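You operate a simulated robot arm through the tools that you are given. There is no shell and no other tool. Be economical: measure what you need, move in short steps, check, and stop when the job is done.

Carry out the task below with a simulated robot arm. There is one attempt and no reset: what you move stays moved.

TASK
Press the pin of the block marked 57 in to 6 mm.
Fine: Free the table, turn the block under the press and lock at HOLD; set the depth dial before pressing; leave the table locked.
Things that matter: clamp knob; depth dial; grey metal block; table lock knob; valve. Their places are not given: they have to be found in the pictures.

The check looks at the end state, three seconds after you hand in, the way a careful person would. Anything else that was tipped, shoved, dropped, spilled or broken makes it a failure.

THE ROBOT
A 7-joint arm with a two-finger parallel gripper, fixed in place. Base frame: the origin is at the foot of the arm, x ahead of it, y to its left, z up. Readings come in m, degrees, newtons and seconds.
With the tool pointing down near the work surface it reaches from about 0.3 to 0.7 m from the base axis. Its first joint turns from -66.0 to 66.0 degrees. Payload 1.57 kg.
Tool frame: the origin (TCP) lies between the finger pads and is the grasp point; the fingertips stand 0.03 m ahead of it; z points along the fingers, y is the line along which they close. Largest opening 0.11 m; finger width 0.024, thickness 0.012; the body of the gripper, 0.048 by 0.112 m, starts 0.078 m behind the TCP.
Orientation is that of the tool frame in the base frame, as a unit quaternion [w, x, y, z]. With the fingers straight down and closing along the base's y, the tool's x points along the base's -x, its y along +y and its z along -z.

THE INTERFACE
- The arm moves only by the tool nudge_tool. Its argument "steps" is a list of rows, each an object of numbers (a shift or turn left out is 0, a gripper value left out holds the last): "tx", "ty", "tz": the shift along the tool's x, y, z in m; "ax", "ay", "az": the turn, a rotation vector about the tool's x, y, z in degrees; "jaw": the gripper command, from -1 (shut) to 1 (fully open), values between in proportion. In form: [{"tx": .., "ty": .., "tz": .., "ax": .., "ay": .., "az": .., "jaw": ..}, ...]. A call has 1 to 10 rows; each row shifts and turns the commanded pose from where the row before left it, along the tool's axes as they then stand. Each row takes 0.2 s and may step no farther than 0.05 m and 8.6 degrees from the row before; otherwise, or with a gripper value out of range, the whole call is refused. Where a pose cannot be reached the arm comes as near as it can. A force on the tool above 40 N (or 10 N above the force at the start of the call, whichever is more), or a blocked arm, ends the call early, and 0.2 s more pass. The fingers move at their own pace (about 0.108 m/s each) and stop on an object; they squeeze with about 24 N. The grip force told is the motor's: it shows also when the fingers shut on nothing. Time passes only in rows, and 0.2 s behind the last, so rows that do not move let the fingers close. It gives the time, the measured TCP pose, the force on the tool (base axes), the opening and the grip force at its end, in the units of the frame above (readings bear some noise), with the torque about the TCP (base axes, N m) and any sound that the robot's microphone picked up, and new pictures: "show" is both (left out), scene, wrist or none.
- Cameras (640 x 400 px; columns grow to the right, rows downward): "scene" is fixed at [0.1807, -0.4029, 1.4125]; the picture's right is [0.63, -0.77, 0.00], its down [-0.38, -0.31, -0.87] and it looks along [0.67, 0.55, -0.49] (base axes); focal length 374 px, centre (320, 200). "wrist" rides on the gripper at [0.07, 0.016, -0.141] in the tool frame; the picture's right is [-0.23, 0.97, 0.00], its down [-0.86, -0.20, -0.48] and it looks along [-0.47, -0.11, 0.88] (tool axes); focal length 222 px, centre (320, 200).
- pixel_to_xyz(camera, pixels): for up to 12 pixels [column, row] of the newest picture of that camera ("zoom" is the newest enlarged one), the place [x, y, z] in the base frame of the surface seen there, good to about 0.002 m. No time passes.
- zoom(camera, box): a new picture of the part [left, top, right, bottom] of that camera's present view, enlarged. No time passes.
- close_job(): hands the job in; it is judged then, once.

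Work in short steps. Measure before you move; look again where a grasp or a placing could have gone wrong, and mend it. You have 80 turns and 200 pictures in all, those below and enlarged ones among them. Open the gripper and draw the arm clear of the work before you hand the job in, unless the task says otherwise; then end with one line.

The tools are called after "Call:" as name(argument=value, ...) on one line, values as JSON. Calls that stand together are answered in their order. nudge_tool: Moves the arm, as the interface text tells. Its arguments: {"type":"object","properties":{"steps":{"type":"array","items":{"type":"object","properties":{"tx":{"type":"number"},"ty":{"type":"number"},"tz":{"type":"number"},"ax":{"type":"number"},"ay":{"type":"number"},"az":{"type":"number"},"jaw":{"type":"number"}}}},"show":{"type":"string","enum":["both","scene","wrist","none"]}},"required":["steps"]} The other tools are called the same way: pixel_to_xyz (camera, pixels) gives the place of the surface under pixels of a picture; zoom (camera, box) takes an enlarged picture of a part of a camera's view; close_job () hands the job in.

At the start:

```text
clock: 0.0
eef_pos: [0.4623, -0.1494, 1.226]
tool_rot: [0.0, 0.001, 1.0, 0.0]
force: [0.6, -0.3, -0.4]
wrist_torque: [0.04, 0.0, 0.01]
opening: 0.1101
grip_force: 0.1
```

scene: 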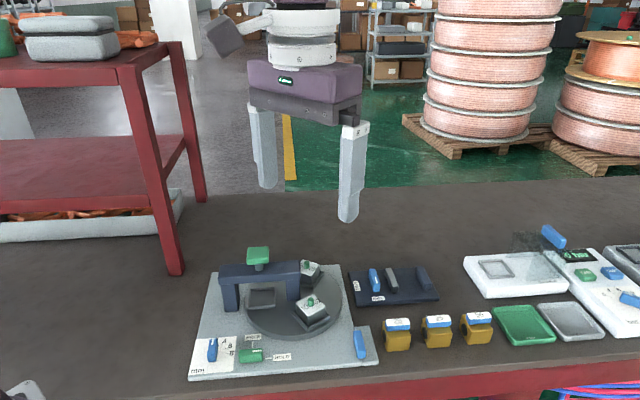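
wrist: 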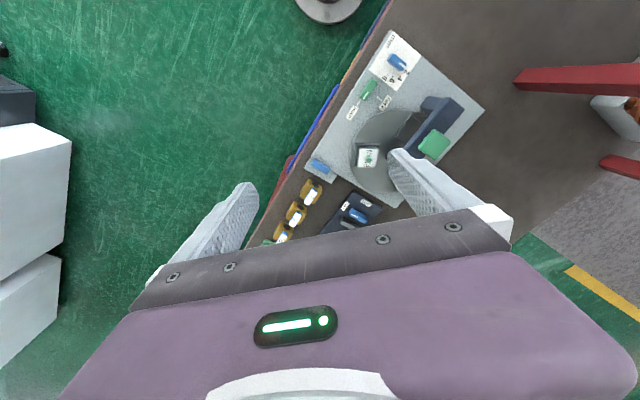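

The press stand sits around scene pixels (190-380, 245-380). I enlarge it and the other parts to read the labels.

Call:
zoom(camera="scene", box=[180, 235, 390, 385])

Call:
zoom(camera="scene", box=[340, 215, 640, 385])

Call:
zoom(camera="wrist", box=[290, 20, 490, 240])

```text
2.67 times, centred on (285, 310) of scene
```

zoom: 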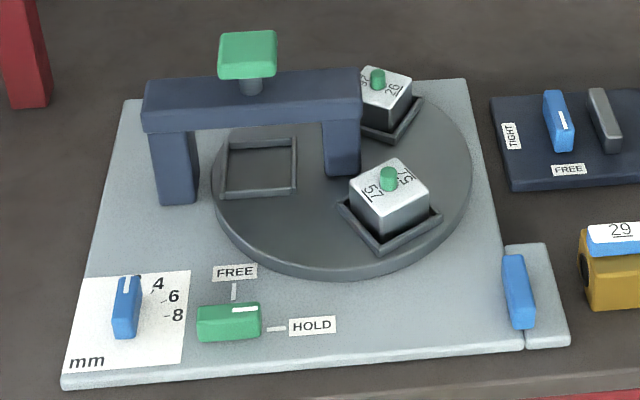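

```text
2.13 times, centred on (490, 300) of scene
```

zoom: 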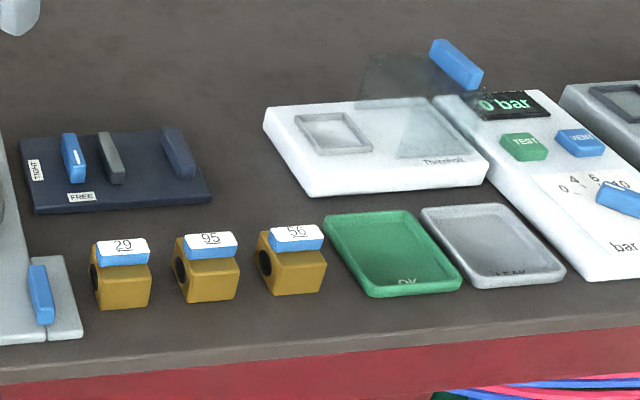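

```text
1.82 times, centred on (390, 130) of wrist
```

zoom: 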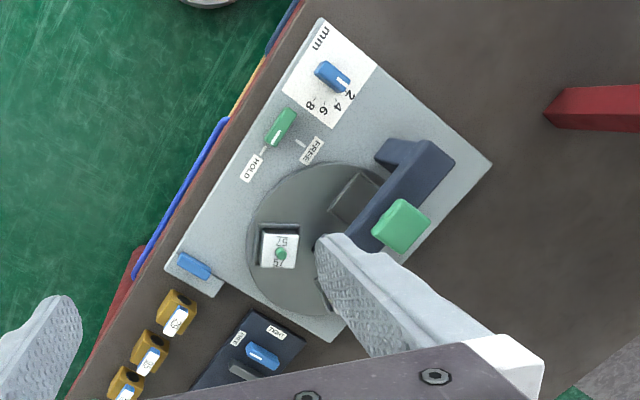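

The near block's label shows "57" on one edge and something like "75" on the other. The far block shows "26". I enlarge both and measure the main parts.

Call:
zoom(camera="scene", box=[290, 255, 350, 335])

Call:
zoom(camera="scene", box=[188, 325, 308, 385])

Call:
zoom(camera="wrist", box=[340, 130, 400, 180])

Call:
pixel_to_xyz(camera="scene", pixels=[[258, 252], [250, 272], [310, 295], [313, 304], [310, 310], [212, 345], [250, 355], [360, 345], [358, 335], [300, 330], [265, 298], [212, 362]])

```text
5.00 times, centred on (320, 295) of scene
```

zoom: 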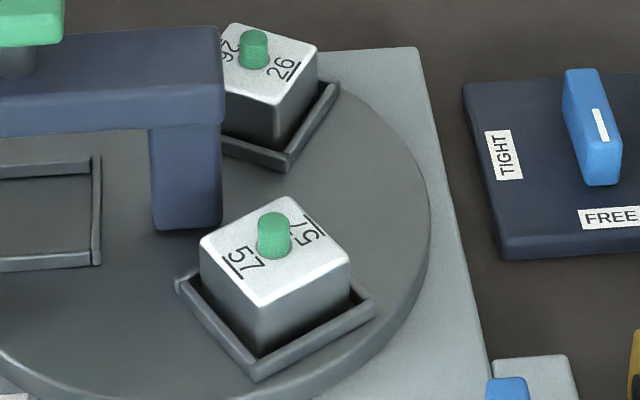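

```text
5.33 times, centred on (248, 355) of scene
```

zoom: 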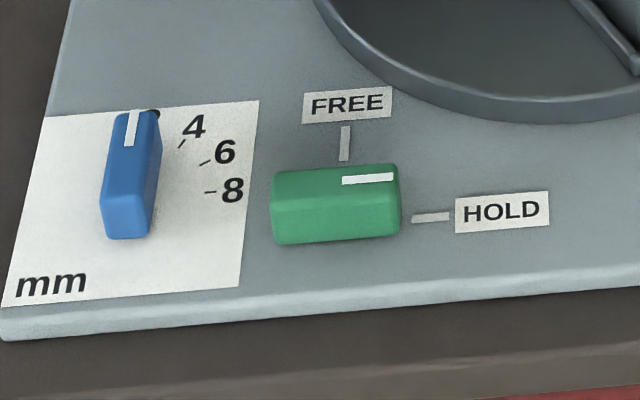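

```text
8.00 times, centred on (370, 155) of wrist
```

zoom: 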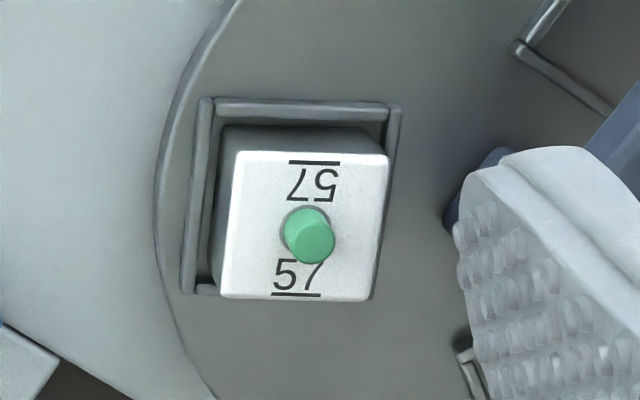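

```text
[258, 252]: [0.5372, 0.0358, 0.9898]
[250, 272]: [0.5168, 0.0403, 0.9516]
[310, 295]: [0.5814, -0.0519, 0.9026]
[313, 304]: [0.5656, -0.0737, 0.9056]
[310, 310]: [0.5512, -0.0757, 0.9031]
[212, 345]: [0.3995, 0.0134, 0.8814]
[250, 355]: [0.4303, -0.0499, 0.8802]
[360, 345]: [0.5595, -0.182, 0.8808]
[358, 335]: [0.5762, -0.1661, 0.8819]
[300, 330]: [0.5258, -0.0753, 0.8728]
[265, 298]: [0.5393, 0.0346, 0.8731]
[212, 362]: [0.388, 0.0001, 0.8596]
```

Block 57 is the near one, with "57" on both edges. The table lock points to HOLD and the depth dial is near 2. I measure the knob and dial geometry in an enlarged picture.

Call:
zoom(camera="scene", box=[188, 325, 308, 385])

Call:
pixel_to_xyz(camera="zoom", pixels=[[280, 178], [393, 168], [395, 205], [280, 210], [345, 145], [430, 217], [133, 115], [125, 185], [110, 190], [183, 143], [205, 162], [210, 192]])

Call:
zoom(camera="scene", box=[330, 310, 400, 385])

```text
5.33 times, centred on (248, 355) of scene
```

zoom: 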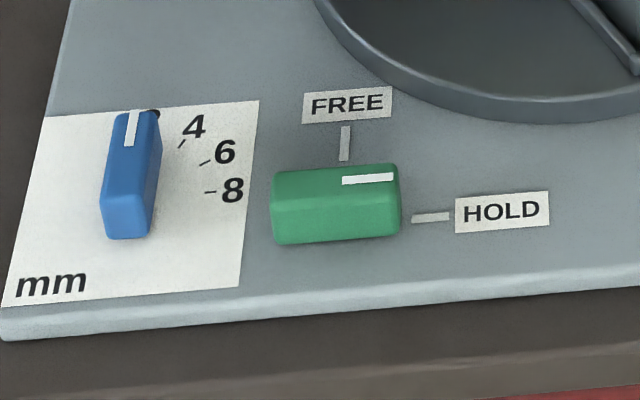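

```text
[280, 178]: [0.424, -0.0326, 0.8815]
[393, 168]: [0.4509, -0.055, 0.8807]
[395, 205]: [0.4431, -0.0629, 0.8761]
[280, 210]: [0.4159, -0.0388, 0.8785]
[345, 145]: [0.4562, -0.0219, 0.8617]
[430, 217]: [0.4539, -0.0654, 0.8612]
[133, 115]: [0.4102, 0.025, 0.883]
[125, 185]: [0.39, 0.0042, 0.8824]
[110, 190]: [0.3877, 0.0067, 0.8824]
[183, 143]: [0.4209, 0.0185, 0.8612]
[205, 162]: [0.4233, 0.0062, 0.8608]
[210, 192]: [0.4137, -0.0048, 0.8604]
```

```text
5.33 times, centred on (365, 348) of scene
```

zoom: 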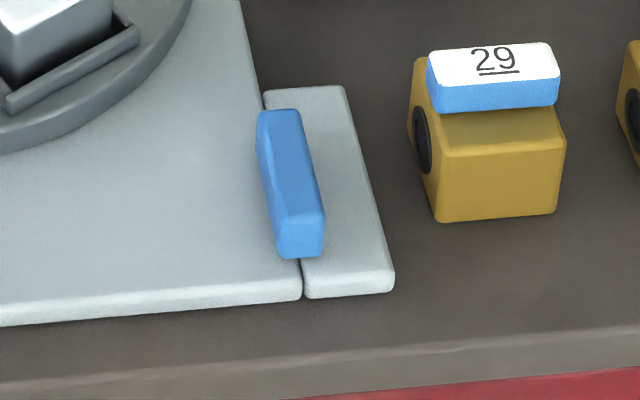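

The green knob is centred near (0.4335, -0.0475), with its bar at about -41° (HOLD) and FREE about 90° counterclockwise. The dial is near (0.400, 0.013). I move closer for a better overhead view.

Call:
nudge_tool(steps=[{"tx": 0.01, "ty": 0.034, "tz": 0.03}, {"tx": 0.01, "ty": 0.034, "tz": 0.03}, {"tx": 0.01, "ty": 0.034, "tz": 0.03}, {"tz": 0.03}, {}])

```text
clock: 1.2
eef_pos: [0.4328, -0.046, 1.1059]
tool_rot: [0.0, 0.0, 1.0, -0.001]
force: [1.7, 0.1, 0.6]
wrist_torque: [0.0, 0.0, 0.0]
opening: 0.1102
grip_force: 0.1
```

scene: 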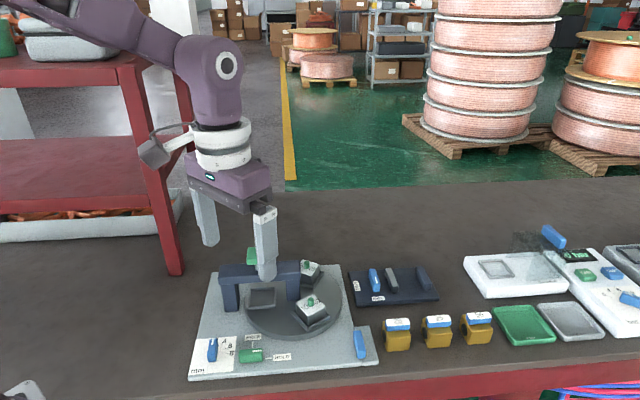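
wrist: 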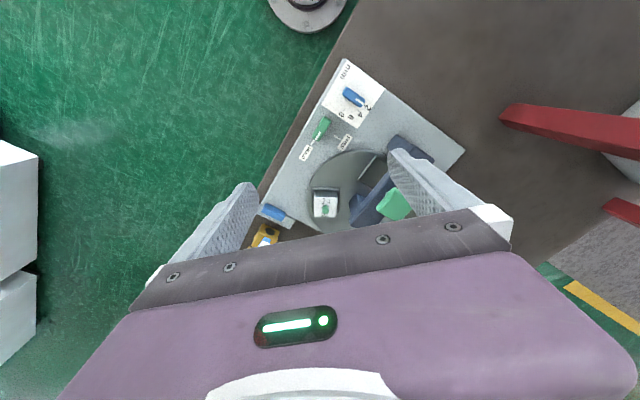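

The knob, dial and table show at wrist (300-460, 60-230). I enlarge that area and measure ticks and table.

Call:
zoom(camera="wrist", box=[290, 60, 410, 160])

Call:
zoom(camera="wrist", box=[290, 130, 420, 240])

```text
4.00 times, centred on (350, 110) of wrist
```

zoom: 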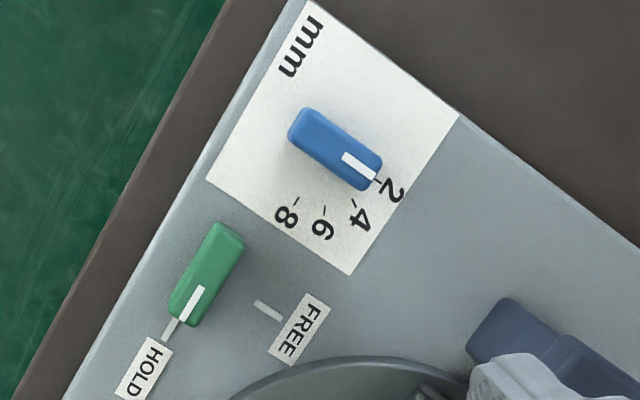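

```text
3.64 times, centred on (355, 185) of wrist
```

zoom: 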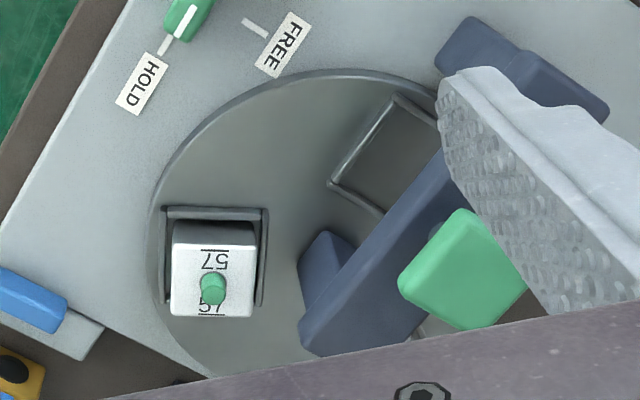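

I measure the table edge, press leg, sockets and blocks from the scene camera.

Call:
pixel_to_xyz(camera="scene", pixels=[[341, 290], [338, 308], [320, 329], [290, 334], [262, 323], [251, 312], [294, 290], [287, 291], [293, 270], [231, 305], [244, 300], [277, 300]])

Call:
zoom(camera="scene", box=[215, 240, 355, 345])

Call:
pixel_to_xyz(camera="zoom", pixels=[[148, 220], [262, 202], [255, 273], [130, 284], [400, 310], [458, 263], [375, 280], [480, 315], [425, 225], [460, 340], [450, 110], [400, 330]])

```text
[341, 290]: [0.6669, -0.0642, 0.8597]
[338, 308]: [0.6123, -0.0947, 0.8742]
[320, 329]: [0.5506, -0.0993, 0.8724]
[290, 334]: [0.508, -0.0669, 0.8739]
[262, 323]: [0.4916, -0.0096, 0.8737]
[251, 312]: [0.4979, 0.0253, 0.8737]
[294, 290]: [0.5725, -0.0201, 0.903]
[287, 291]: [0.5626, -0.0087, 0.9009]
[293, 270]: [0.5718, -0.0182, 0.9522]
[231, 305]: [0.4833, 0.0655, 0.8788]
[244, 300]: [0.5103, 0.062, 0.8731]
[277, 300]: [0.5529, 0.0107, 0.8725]
```

```text
3.81 times, centred on (285, 292) of scene
```

zoom: 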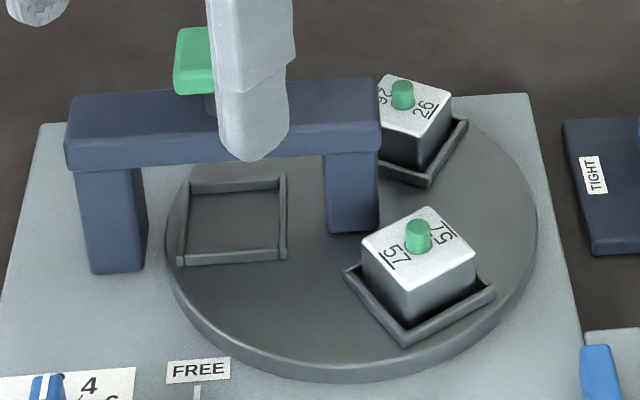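

```text
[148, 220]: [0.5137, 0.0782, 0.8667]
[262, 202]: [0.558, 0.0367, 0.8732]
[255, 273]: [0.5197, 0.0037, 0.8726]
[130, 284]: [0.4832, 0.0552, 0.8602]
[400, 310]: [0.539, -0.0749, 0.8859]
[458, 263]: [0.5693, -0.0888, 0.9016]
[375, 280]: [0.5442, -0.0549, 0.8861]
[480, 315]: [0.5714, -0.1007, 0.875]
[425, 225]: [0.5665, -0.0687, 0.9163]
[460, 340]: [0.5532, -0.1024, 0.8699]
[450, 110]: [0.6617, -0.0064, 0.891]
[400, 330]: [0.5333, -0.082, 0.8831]
```

The geometry is now clear. The table's centre is near (0.58, -0.013), with stations at 12° (block 26), 132° (empty, under the ram) and 252° (block 57). The table must therefore turn 120° clockwise. First I align the gripper with the lock knob and come down over it with the jaw half open.

Call:
nudge_tool(steps=[{"az": 8.2, "jaw": 0, "tz": 0.02}, {"az": 8.2, "tz": 0.02}, {"az": 8.2, "tz": 0.02}, {"az": 8.2, "tz": 0.02}, {"az": 8.2, "tz": 0.02}, {}])

```text
clock: 2.6
eef_pos: [0.4329, -0.0463, 1.005]
tool_rot: [0.0, 0.351, 0.936, 0.0]
force: [0.7, 0.6, 0.0]
wrist_torque: [-0.06, -0.03, -0.01]
opening: 0.055
grip_force: 0.1
```

scene: 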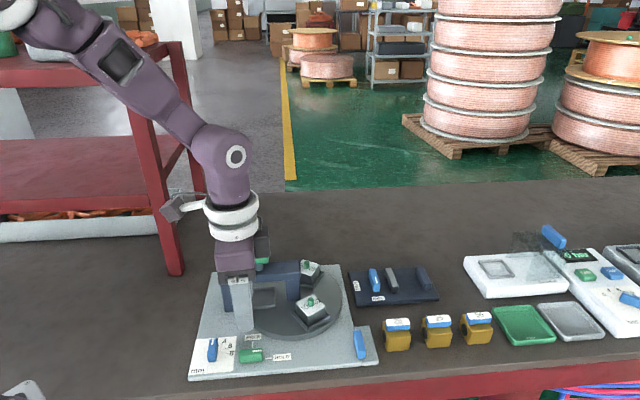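
wrist: 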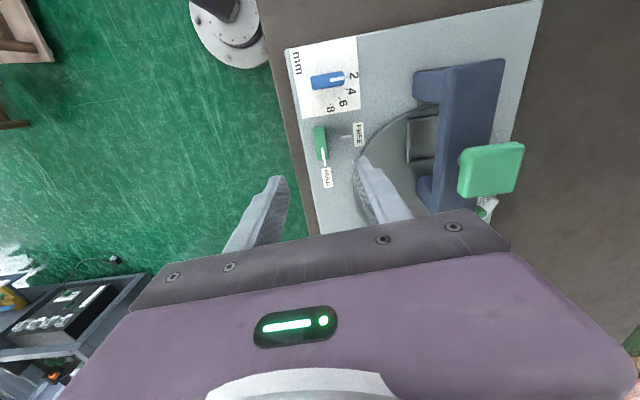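

The tool y axis is now at 49°, across the knob bar. I go down to TCP z 0.897 and look.

Call:
nudge_tool(steps=[{"tx": -0.001, "tz": 0.03}, {"tz": 0.03}, {"tz": 0.03}, {"tz": 0.017}, {}])

Call:
zoom(camera="scene", box=[190, 290, 320, 385])

```text
clock: 3.8
eef_pos: [0.434, -0.0498, 0.8975]
tool_rot: [0.0, 0.35, 0.937, -0.001]
force: [-0.1, 0.3, -0.5]
wrist_torque: [0.0, 0.01, 0.01]
opening: 0.0549
grip_force: 0.1
```

scene: 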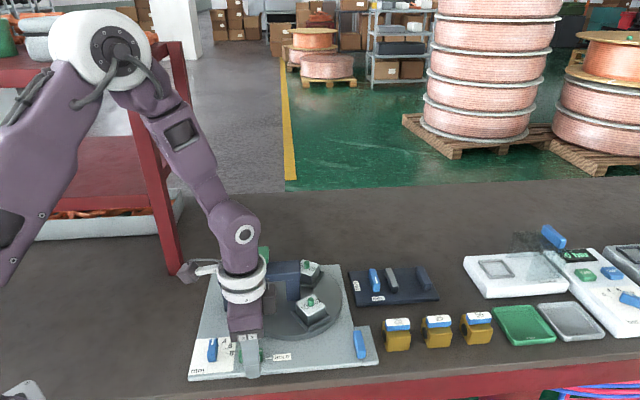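
wrist: 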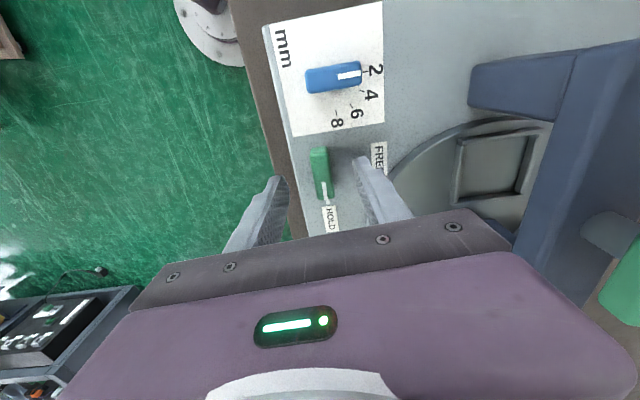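

```text
4.21 times, centred on (255, 338) of scene
```

zoom: 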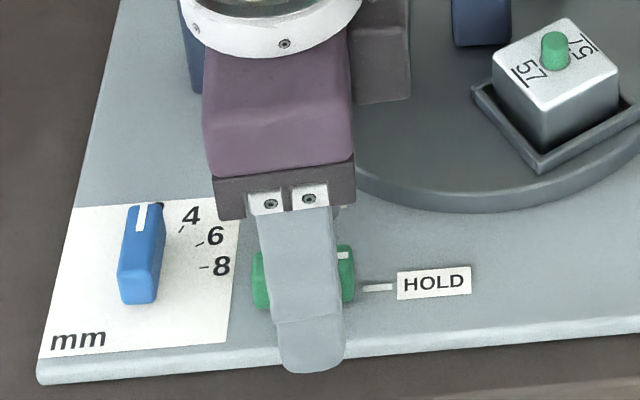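

The fingers straddle the knob. I trim the position slightly and close on it.

Call:
nudge_tool(steps=[{"tx": 0.001, "ty": 0.001, "jaw": -1}, {}, {}], show="none")

```text
clock: 4.6
eef_pos: [0.4355, -0.0462, 0.898]
tool_rot: [0.001, 0.348, 0.938, 0.0]
force: [15.3, 22.6, -14.2]
wrist_torque: [0.12, -0.65, -0.07]
opening: 0.015
grip_force: 31.1
```

The grip holds at 15 mm opening, but there is a side force of about 27 N along tool +y. I shift that way to relax it.

Call:
nudge_tool(steps=[{"ty": 0.002}, {}], show="none")

```text
clock: 5.2
eef_pos: [0.4361, -0.0462, 0.8987]
tool_rot: [0.0, 0.35, 0.937, -0.001]
force: [10.8, 11.9, -20.5]
wrist_torque: [-0.15, -0.69, -0.04]
opening: 0.0147
grip_force: 30.9
```

Side force is halving; I continue a bit and ease downward.

Call:
nudge_tool(steps=[{"ty": 0.002, "tz": 0.001}, {}], show="wrist")

```text
clock: 5.8
eef_pos: [0.4345, -0.0458, 0.8977]
tool_rot: [0.0, 0.35, 0.937, -0.001]
force: [0.0, -2.9, 20.3]
wrist_torque: [0.43, 0.5, -0.01]
opening: 0.015
grip_force: 30.6
```

wrist: 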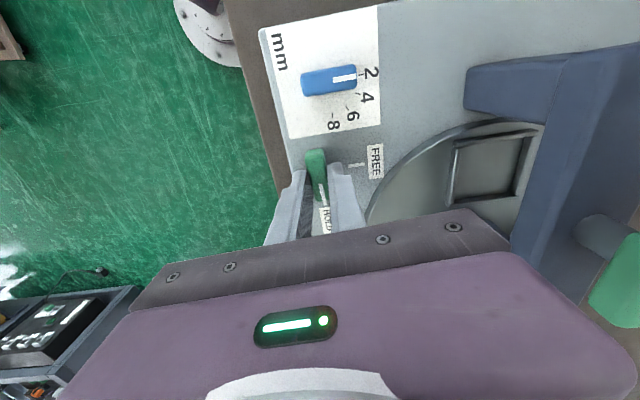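

Side forces are gone. I turn the knob counterclockwise toward FREE, half way first.

Call:
nudge_tool(steps=[{"az": -8.5}, {"az": -8.5}, {"az": -8.5}, {"az": -8.5}, {"az": -8.5}, {}], show="wrist")

```text
clock: 7.2
eef_pos: [0.4358, -0.0448, 0.9]
tool_rot: [0.001, -0.015, 1.0, 0.0]
force: [3.6, -6.5, 18.6]
wrist_torque: [-0.13, 0.01, 0.02]
opening: 0.015
grip_force: 31.0
```

wrist: 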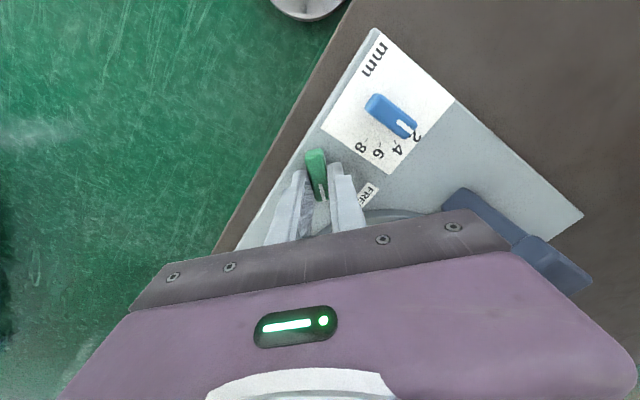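

The knob turns with the gripper. I turn the remaining 47°.

Call:
nudge_tool(steps=[{"az": -8.5}, {"az": -8.5}, {"az": -8.5}, {"az": -8.5}, {"az": -8.5}, {"az": -5}, {}])

Call:
zoom(camera="wrist", box=[260, 100, 420, 240])

```text
clock: 8.8
eef_pos: [0.4351, -0.0432, 0.8987]
tool_rot: [0.0, -0.416, 0.909, 0.0]
force: [-3.4, 23.8, -4.0]
wrist_torque: [0.7, -0.53, -0.9]
opening: 0.016
grip_force: 31.5
```

scene: 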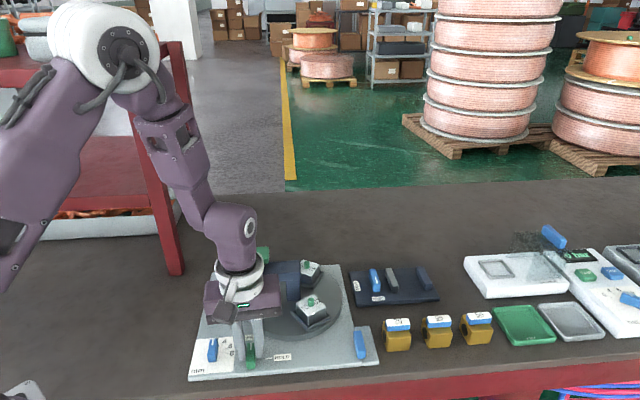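
wrist: 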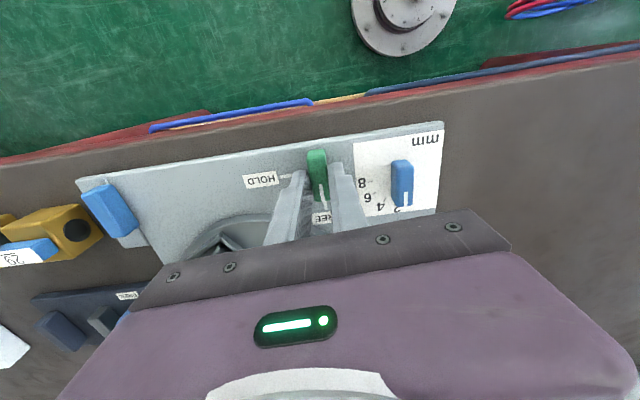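

```text
2.86 times, centred on (340, 170) of wrist
```

zoom: 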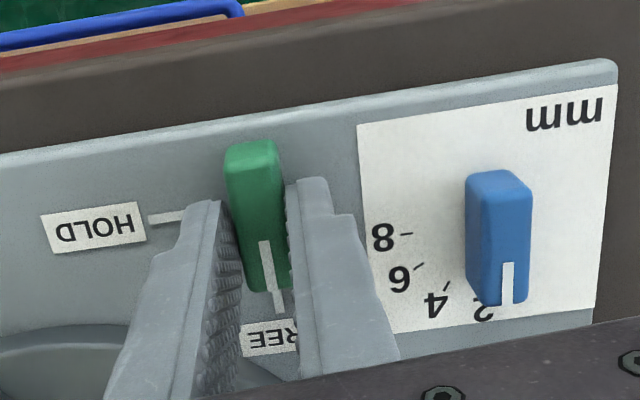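

The knob points at FREE and is against its stop (torque -0.9 N m). I release and rise.

Call:
nudge_tool(steps=[{"az": 3, "jaw": -0.2}, {}, {"tz": -0.045}, {"tz": -0.045}, {"tz": -0.02}, {}])

Call:
zoom(camera="wrist", box=[280, 100, 420, 200])

```text
clock: 10.2
eef_pos: [0.4346, -0.0454, 1.0065]
tool_rot: [-0.001, -0.392, 0.92, 0.001]
force: [-0.1, 0.1, -1.0]
wrist_torque: [0.0, -0.02, -0.03]
opening: 0.0438
grip_force: 0.1
```

scene: 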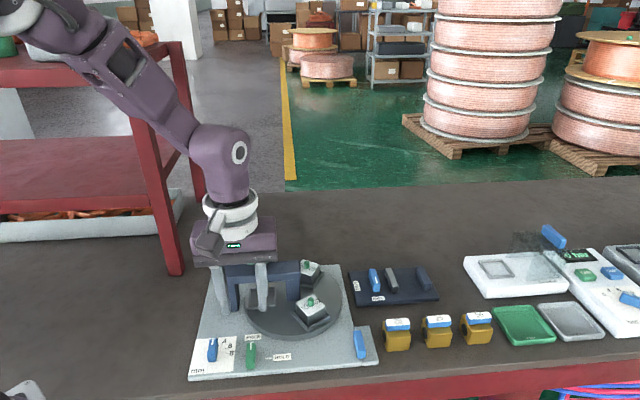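
wrist: 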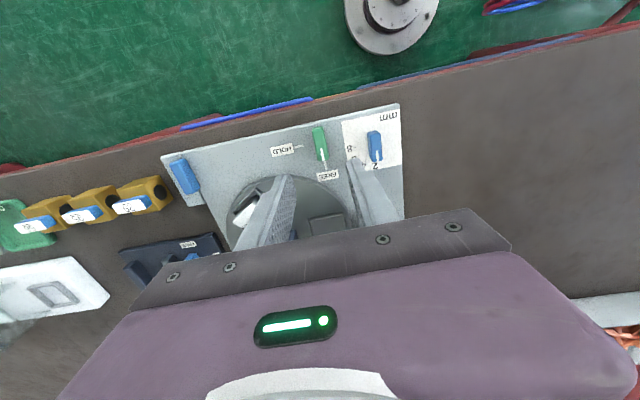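

```text
4.00 times, centred on (350, 150) of wrist
```

zoom: 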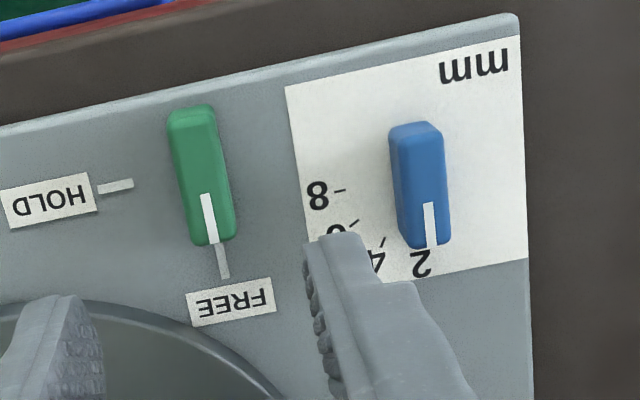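

The lock shows FREE. I measure the dial's top corners and ticks in this view.

Call:
pixel_to_xyz(camera="zoom", pixels=[[397, 135], [433, 132], [446, 205], [407, 210], [340, 190], [354, 222], [383, 242], [428, 212], [434, 240], [420, 170]])

```text
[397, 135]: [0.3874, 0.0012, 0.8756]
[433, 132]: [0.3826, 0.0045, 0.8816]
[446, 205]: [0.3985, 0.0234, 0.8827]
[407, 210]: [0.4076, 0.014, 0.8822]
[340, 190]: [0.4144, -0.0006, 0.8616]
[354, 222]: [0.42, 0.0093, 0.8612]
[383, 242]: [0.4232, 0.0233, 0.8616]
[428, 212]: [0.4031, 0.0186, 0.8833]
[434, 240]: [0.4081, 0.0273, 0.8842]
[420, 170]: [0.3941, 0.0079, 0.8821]
```

The dial's centre is about (0.397, 0.0135), with its bar at about 45°. The marks are about 30° apart: 4 at 16°, 6 at -14° and 8 at -44°. I move over the dial and down; the tool angle already suits it.

Call:
nudge_tool(steps=[{"tx": -0.008, "ty": 0.034}, {"tx": -0.0084, "ty": 0.0339}, {"tz": 0.04}, {"tz": 0.04}, {"tz": 0.026}, {}])

Call:
zoom(camera="wrist", box=[240, 100, 420, 240])

```text
clock: 11.6
eef_pos: [0.397, 0.0159, 0.9023]
tool_rot: [-0.001, -0.391, 0.92, 0.0]
force: [1.2, -0.6, -0.3]
wrist_torque: [-0.04, 0.03, 0.01]
opening: 0.0441
grip_force: 0.0
```

scene: 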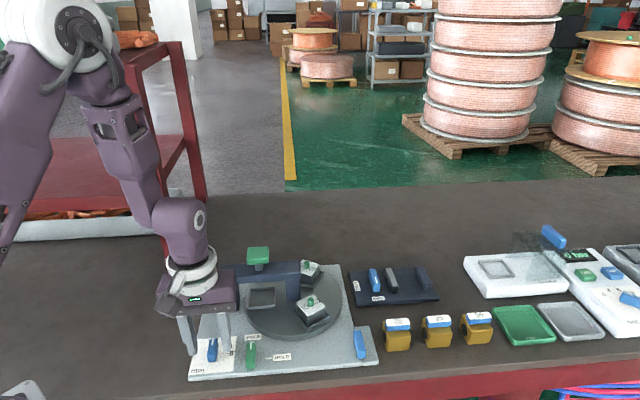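
wrist: 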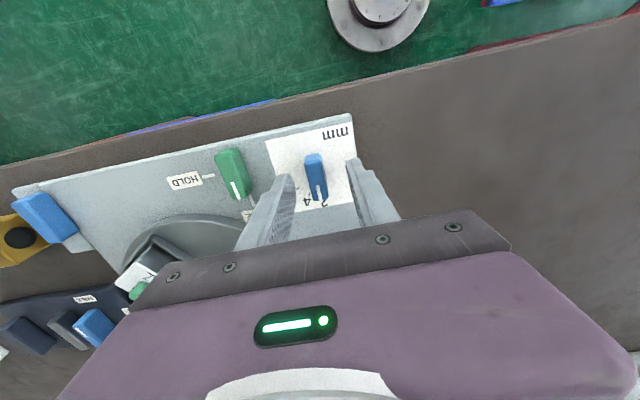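

```text
2.86 times, centred on (330, 170) of wrist
```

zoom: 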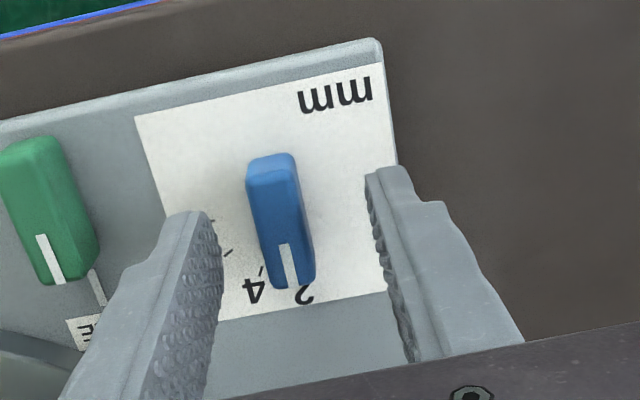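

The fingers bracket the dial as they did the knob. I lower 4 mm and close.

Call:
nudge_tool(steps=[{"tz": 0.004, "jaw": -1}, {}, {}], show="wrist")

```text
clock: 12.4
eef_pos: [0.3988, 0.0153, 0.9004]
tool_rot: [0.003, -0.39, 0.921, -0.001]
force: [16.5, -22.4, 27.5]
wrist_torque: [-0.27, -0.38, -0.73]
opening: 0.0141
grip_force: 30.5
```

wrist: 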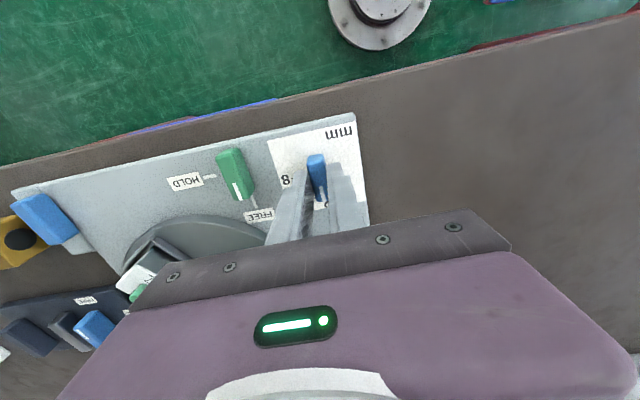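

Gripped; the force points to tool -y (28 N) and upward. I shift to relax it, starting the clockwise turn slightly.

Call:
nudge_tool(steps=[{"ty": -0.002, "tz": -0.001}, {"ty": -0.001, "az": 3}, {}], show="none")

```text
clock: 13.2
eef_pos: [0.3993, 0.0138, 0.8997]
tool_rot: [0.0, -0.367, 0.93, 0.001]
force: [-2.7, 5.5, 27.7]
wrist_torque: [0.12, 0.05, -0.02]
opening: 0.0138
grip_force: 30.2
```

Lateral force is small now and the bar is at about 43°. I turn clockwise 48° and look.

Call:
nudge_tool(steps=[{"az": 8, "tz": -0.001}, {"az": 8}, {"az": 8}, {"az": 8}, {"az": 8}, {"az": 8}, {}], show="wrist")

Call:
zoom(camera="wrist", box=[260, 120, 400, 240])

```text
clock: 14.1
eef_pos: [0.3988, 0.0131, 0.9]
tool_rot: [-0.002, -0.152, 0.988, 0.0]
force: [0.0, 5.0, -2.8]
wrist_torque: [-0.06, 0.26, -0.02]
opening: 0.0139
grip_force: 30.3
stopped in row 4: the force on the tool passed its limit at 40 N (the readings are from after the stop); the commanded pose is now the measured one
```

wrist: 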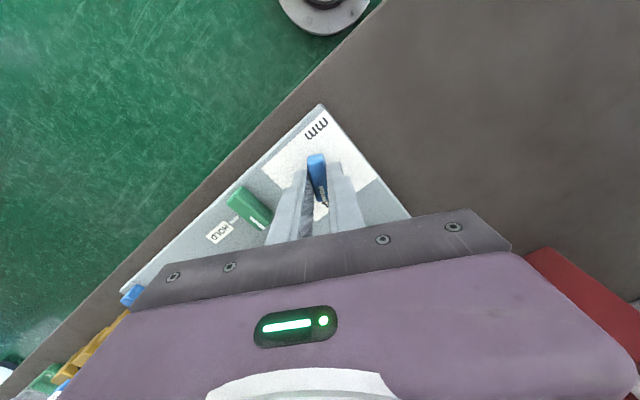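

```text
3.33 times, centred on (330, 180) of wrist
```

zoom: 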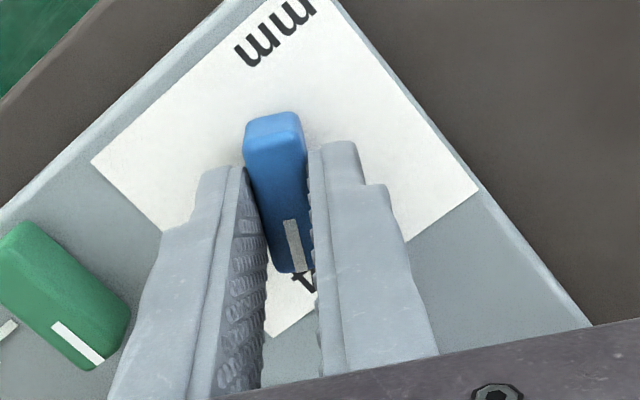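

The force guard stopped it at about 17°, on the 4 mark, and the forces have relaxed. I continue toward 6.

Call:
nudge_tool(steps=[{"az": 7}, {"az": 8}, {"az": 8}, {}], show="none")

```text
clock: 15.1
eef_pos: [0.3993, 0.0147, 0.8987]
tool_rot: [-0.002, 0.049, 0.999, 0.001]
force: [-2.6, 10.3, 25.3]
wrist_torque: [0.31, 0.33, -0.03]
opening: 0.0138
grip_force: 30.3
```

The bar is at about -5.6°. I turn 8° more, then ease the jaw open and lift for a look.

Call:
nudge_tool(steps=[{"az": 8, "ty": -0.001}, {}, {"jaw": -0.2}, {}, {"tz": -0.045}, {"tz": -0.03, "tx": 0.02}, {}])

Call:
zoom(camera="wrist", box=[270, 90, 390, 190])

Call:
zoom(camera="scene", box=[188, 325, 268, 385])

```text
clock: 16.7
eef_pos: [0.3802, 0.0174, 0.975]
tool_rot: [-0.002, 0.117, 0.993, 0.001]
force: [0.0, -1.2, 0.2]
wrist_torque: [0.0, -0.03, -0.04]
opening: 0.0441
grip_force: 0.1
```

scene: 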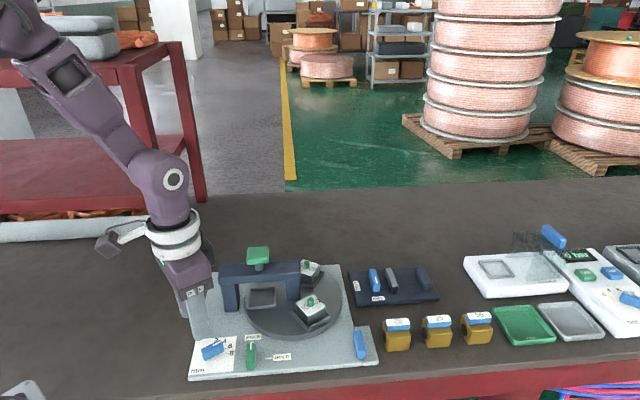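
wrist: 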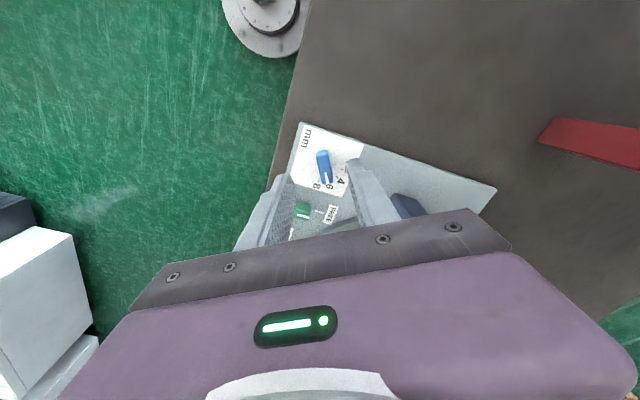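

```text
4.00 times, centred on (330, 140) of wrist
```

zoom: 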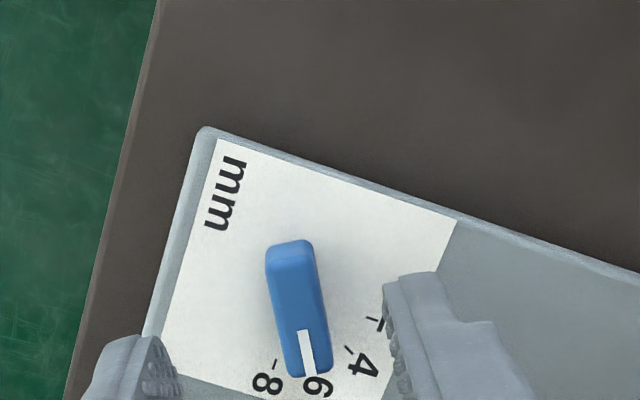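

```text
6.67 times, centred on (228, 355) of scene
```

zoom: 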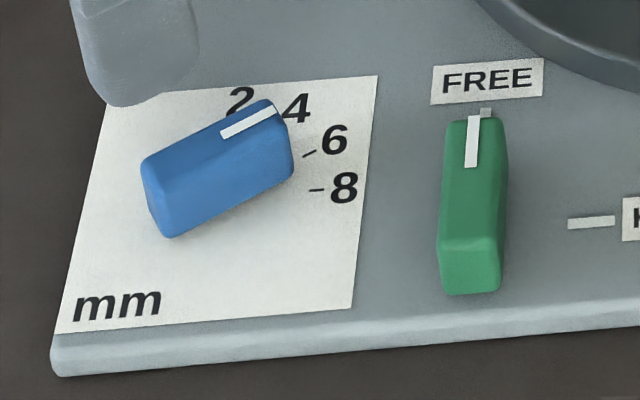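

Pointer's slope (about 27°) matches the 6 tick's slope in the scene view. I confirm with measured points.

Call:
pixel_to_xyz(camera="wrist", pixels=[[363.7, 170], [357, 177.5], [338.7, 181.5], [345.5, 173.7], [346.7, 182], [337.5, 155.5], [347, 153.5], [351.5, 181], [342.5, 183]])

Call:
pixel_to_xyz(camera="zoom", pixels=[[305, 156], [315, 151], [312, 190], [222, 135], [275, 108], [145, 165], [165, 230], [290, 170]])

```text
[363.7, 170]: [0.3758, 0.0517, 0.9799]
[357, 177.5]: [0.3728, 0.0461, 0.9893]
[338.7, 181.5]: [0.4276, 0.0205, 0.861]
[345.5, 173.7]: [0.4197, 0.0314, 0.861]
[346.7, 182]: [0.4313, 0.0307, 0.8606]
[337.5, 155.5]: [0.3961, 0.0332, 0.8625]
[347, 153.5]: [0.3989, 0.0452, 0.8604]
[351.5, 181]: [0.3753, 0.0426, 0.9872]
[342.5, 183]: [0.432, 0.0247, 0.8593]
```

```text
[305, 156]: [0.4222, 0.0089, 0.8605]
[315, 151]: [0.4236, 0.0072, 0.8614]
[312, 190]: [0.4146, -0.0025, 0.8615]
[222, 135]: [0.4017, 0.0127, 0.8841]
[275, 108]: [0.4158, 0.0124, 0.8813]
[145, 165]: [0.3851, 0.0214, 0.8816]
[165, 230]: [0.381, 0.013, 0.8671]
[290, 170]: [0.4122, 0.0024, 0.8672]
```

My wrist pixel offset was wrong (the zoom starts at column 250). I re-measure with corrected pixels.

Call:
pixel_to_xyz(camera="wrist", pixels=[[343.7, 170], [337, 177.5], [318.7, 181.3], [325.3, 173.7], [327.2, 182], [318, 155.5], [326.5, 152.5], [323.2, 181.5], [331, 180.5], [320, 154]])

```text
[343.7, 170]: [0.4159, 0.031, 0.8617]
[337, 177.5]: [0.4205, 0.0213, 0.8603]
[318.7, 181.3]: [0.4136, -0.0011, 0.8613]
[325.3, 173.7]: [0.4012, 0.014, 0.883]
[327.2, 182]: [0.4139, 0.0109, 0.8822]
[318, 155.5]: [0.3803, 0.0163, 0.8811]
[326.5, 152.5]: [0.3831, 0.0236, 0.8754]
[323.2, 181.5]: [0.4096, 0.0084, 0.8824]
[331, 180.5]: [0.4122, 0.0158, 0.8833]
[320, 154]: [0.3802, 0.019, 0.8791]
```

The pointer is at about -14°, which agrees with the 6 mark. Next I measure blocks 57 and 26, the empty socket and the leg to plan turning the table.

Call:
zoom(camera="scene", box=[226, 255, 354, 335])

Call:
pixel_to_xyz(camera="zoom", pixels=[[352, 240], [432, 200], [497, 262], [412, 302], [423, 222], [403, 40], [458, 55], [430, 97], [82, 160], [242, 155], [242, 270], [72, 278]])

```text
5.00 times, centred on (290, 295) of scene
```

zoom: 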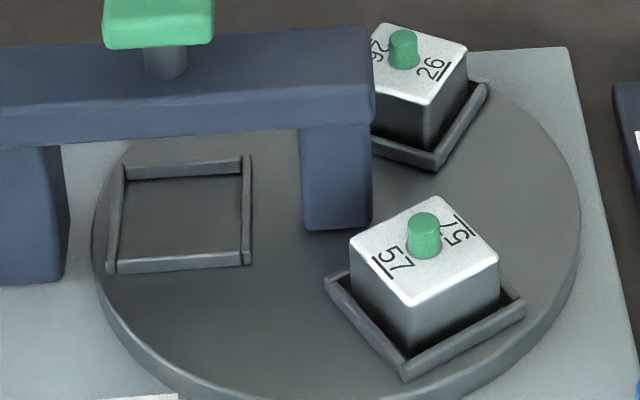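

```text
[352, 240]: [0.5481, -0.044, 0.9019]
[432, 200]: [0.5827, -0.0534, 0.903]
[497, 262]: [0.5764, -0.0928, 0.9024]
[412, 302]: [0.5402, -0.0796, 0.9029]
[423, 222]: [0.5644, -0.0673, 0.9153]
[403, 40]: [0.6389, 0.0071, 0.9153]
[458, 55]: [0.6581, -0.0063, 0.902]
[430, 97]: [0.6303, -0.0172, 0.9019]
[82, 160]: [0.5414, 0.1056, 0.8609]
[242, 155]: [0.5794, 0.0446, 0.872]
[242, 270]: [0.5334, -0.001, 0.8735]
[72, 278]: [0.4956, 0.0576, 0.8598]
```

Block 57's centre is about (0.562, -0.068) and block 26's about (0.639, 0.006). That puts the table's centre at about (0.580, -0.009) with radius 0.061. I rise, travel above block 57 and open the jaw to 0.06.

Call:
nudge_tool(steps=[{"tz": -0.04, "jaw": 0.1}, {"tz": -0.035}, {"tx": -0.0394, "ty": -0.0082}, {"tx": -0.0394, "ty": -0.0082}, {"tx": -0.0394, "ty": -0.0082}, {"tx": -0.0394, "ty": -0.0082}, {"tx": -0.0393, "ty": -0.008}, {"az": 2}, {}])

Call:
zoom(camera="wrist", box=[220, 80, 420, 240])

```text
clock: 18.7
eef_pos: [0.5626, -0.0677, 1.0491]
tool_rot: [-0.002, 0.135, 0.991, 0.0]
force: [0.0, -0.2, 0.0]
wrist_torque: [0.0, 0.0, 0.0]
opening: 0.0605
grip_force: 0.1
```

scene: 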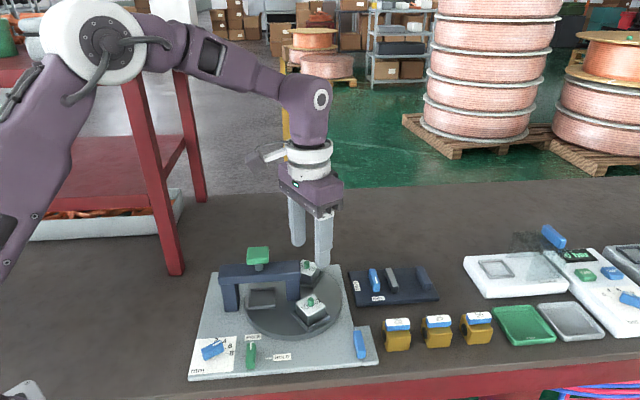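
wrist: 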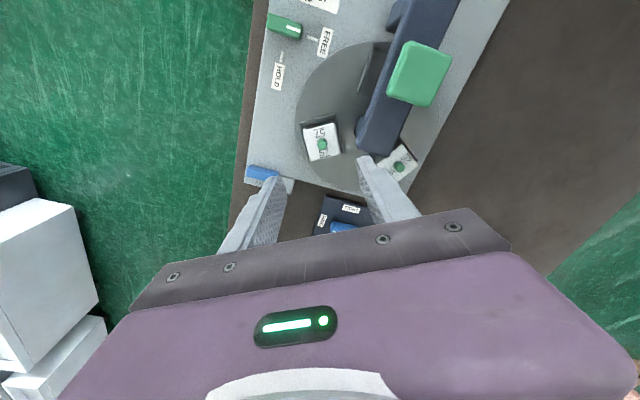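

```text
2.50 times, centred on (320, 160) of wrist
```

zoom: 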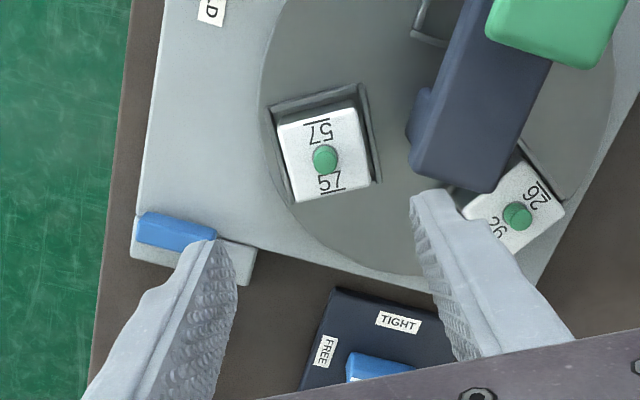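

The block is aligned with the jaw (edge about 75°). I narrow the jaw to about 0.048 to stay clear of the beam end and descend in stages.

Call:
nudge_tool(steps=[{"jaw": -0.127}, {"tz": 0.04}, {"tz": 0.04}, {"tz": 0.02}, {}])

Call:
zoom(camera="wrist", box=[220, 100, 420, 240])

Call:
zoom(camera="scene", box=[226, 245, 366, 335])

```text
clock: 19.9
eef_pos: [0.561, -0.068, 0.9486]
tool_rot: [-0.002, 0.135, 0.991, 0.001]
force: [-0.4, -0.3, -0.2]
wrist_torque: [0.02, -0.01, -0.03]
opening: 0.0478
grip_force: 0.1
```

scene: 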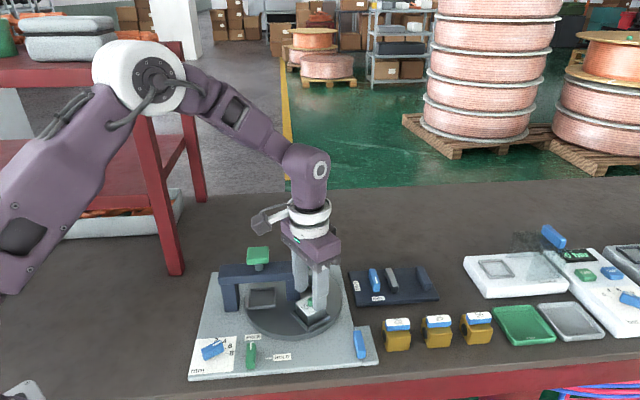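
wrist: 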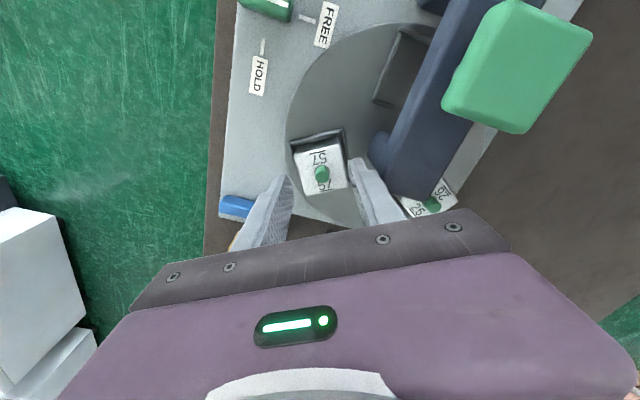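

```text
2.86 times, centred on (320, 170) of wrist
```

zoom: 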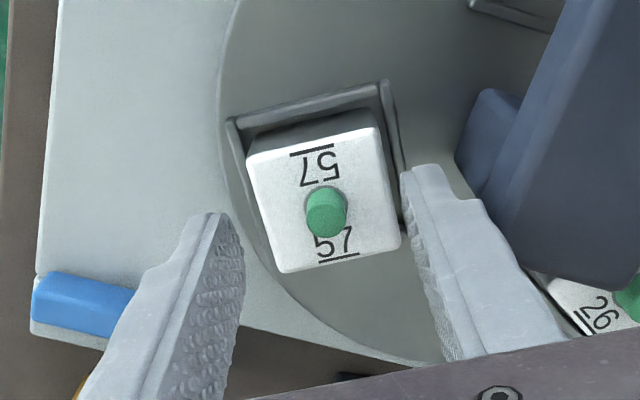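

```text
4.44 times, centred on (296, 290) of scene
```

zoom: 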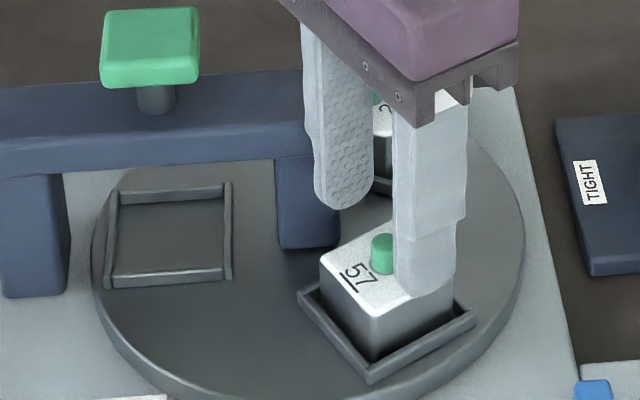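

Alignment looks right. I go down the last 28 mm (tips at about 0.890, above the rim).

Call:
nudge_tool(steps=[{"tz": 0.014}, {"tz": 0.014}, {}], show="scene")

Call:
zoom(camera="scene", box=[256, 265, 356, 335])

Call:
zoom(camera="wrist", box=[220, 100, 420, 240])

```text
clock: 20.3
eef_pos: [0.5637, -0.0677, 0.9453]
tool_rot: [0.001, 0.134, 0.991, 0.001]
force: [-10.1, 2.0, 19.9]
wrist_torque: [0.71, -0.31, 0.4]
opening: 0.0471
grip_force: 0.1
stopped in row 1: the force on the tool passed its limit at 68 N (the readings are from after the stop); the commanded pose is now the measured one
```

scene: 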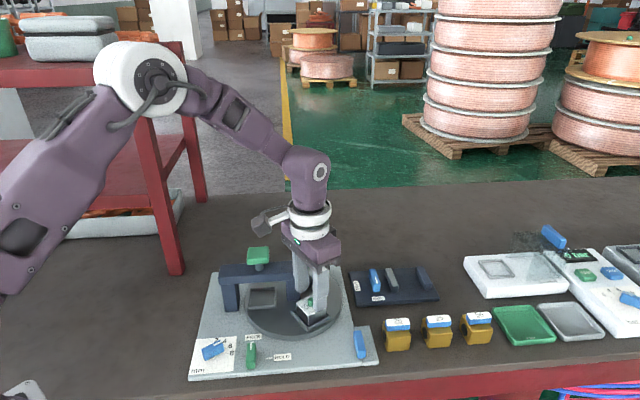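

```text
5.71 times, centred on (306, 300) of scene
```

zoom: 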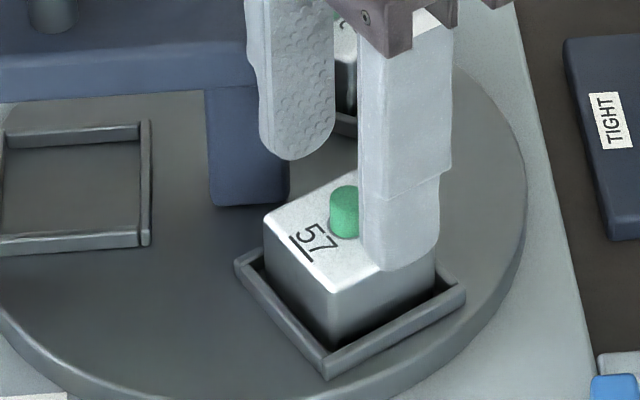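

```text
2.86 times, centred on (320, 170) of wrist
```

zoom: 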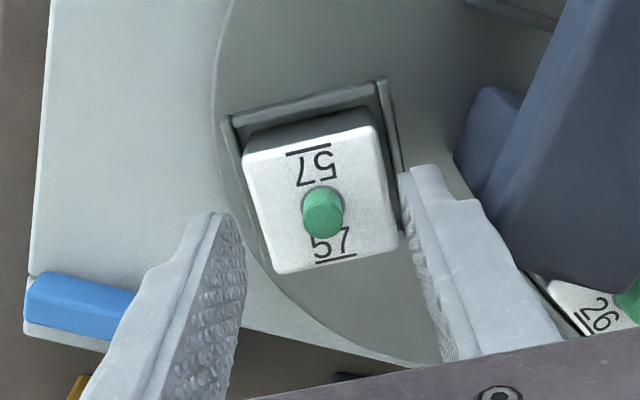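

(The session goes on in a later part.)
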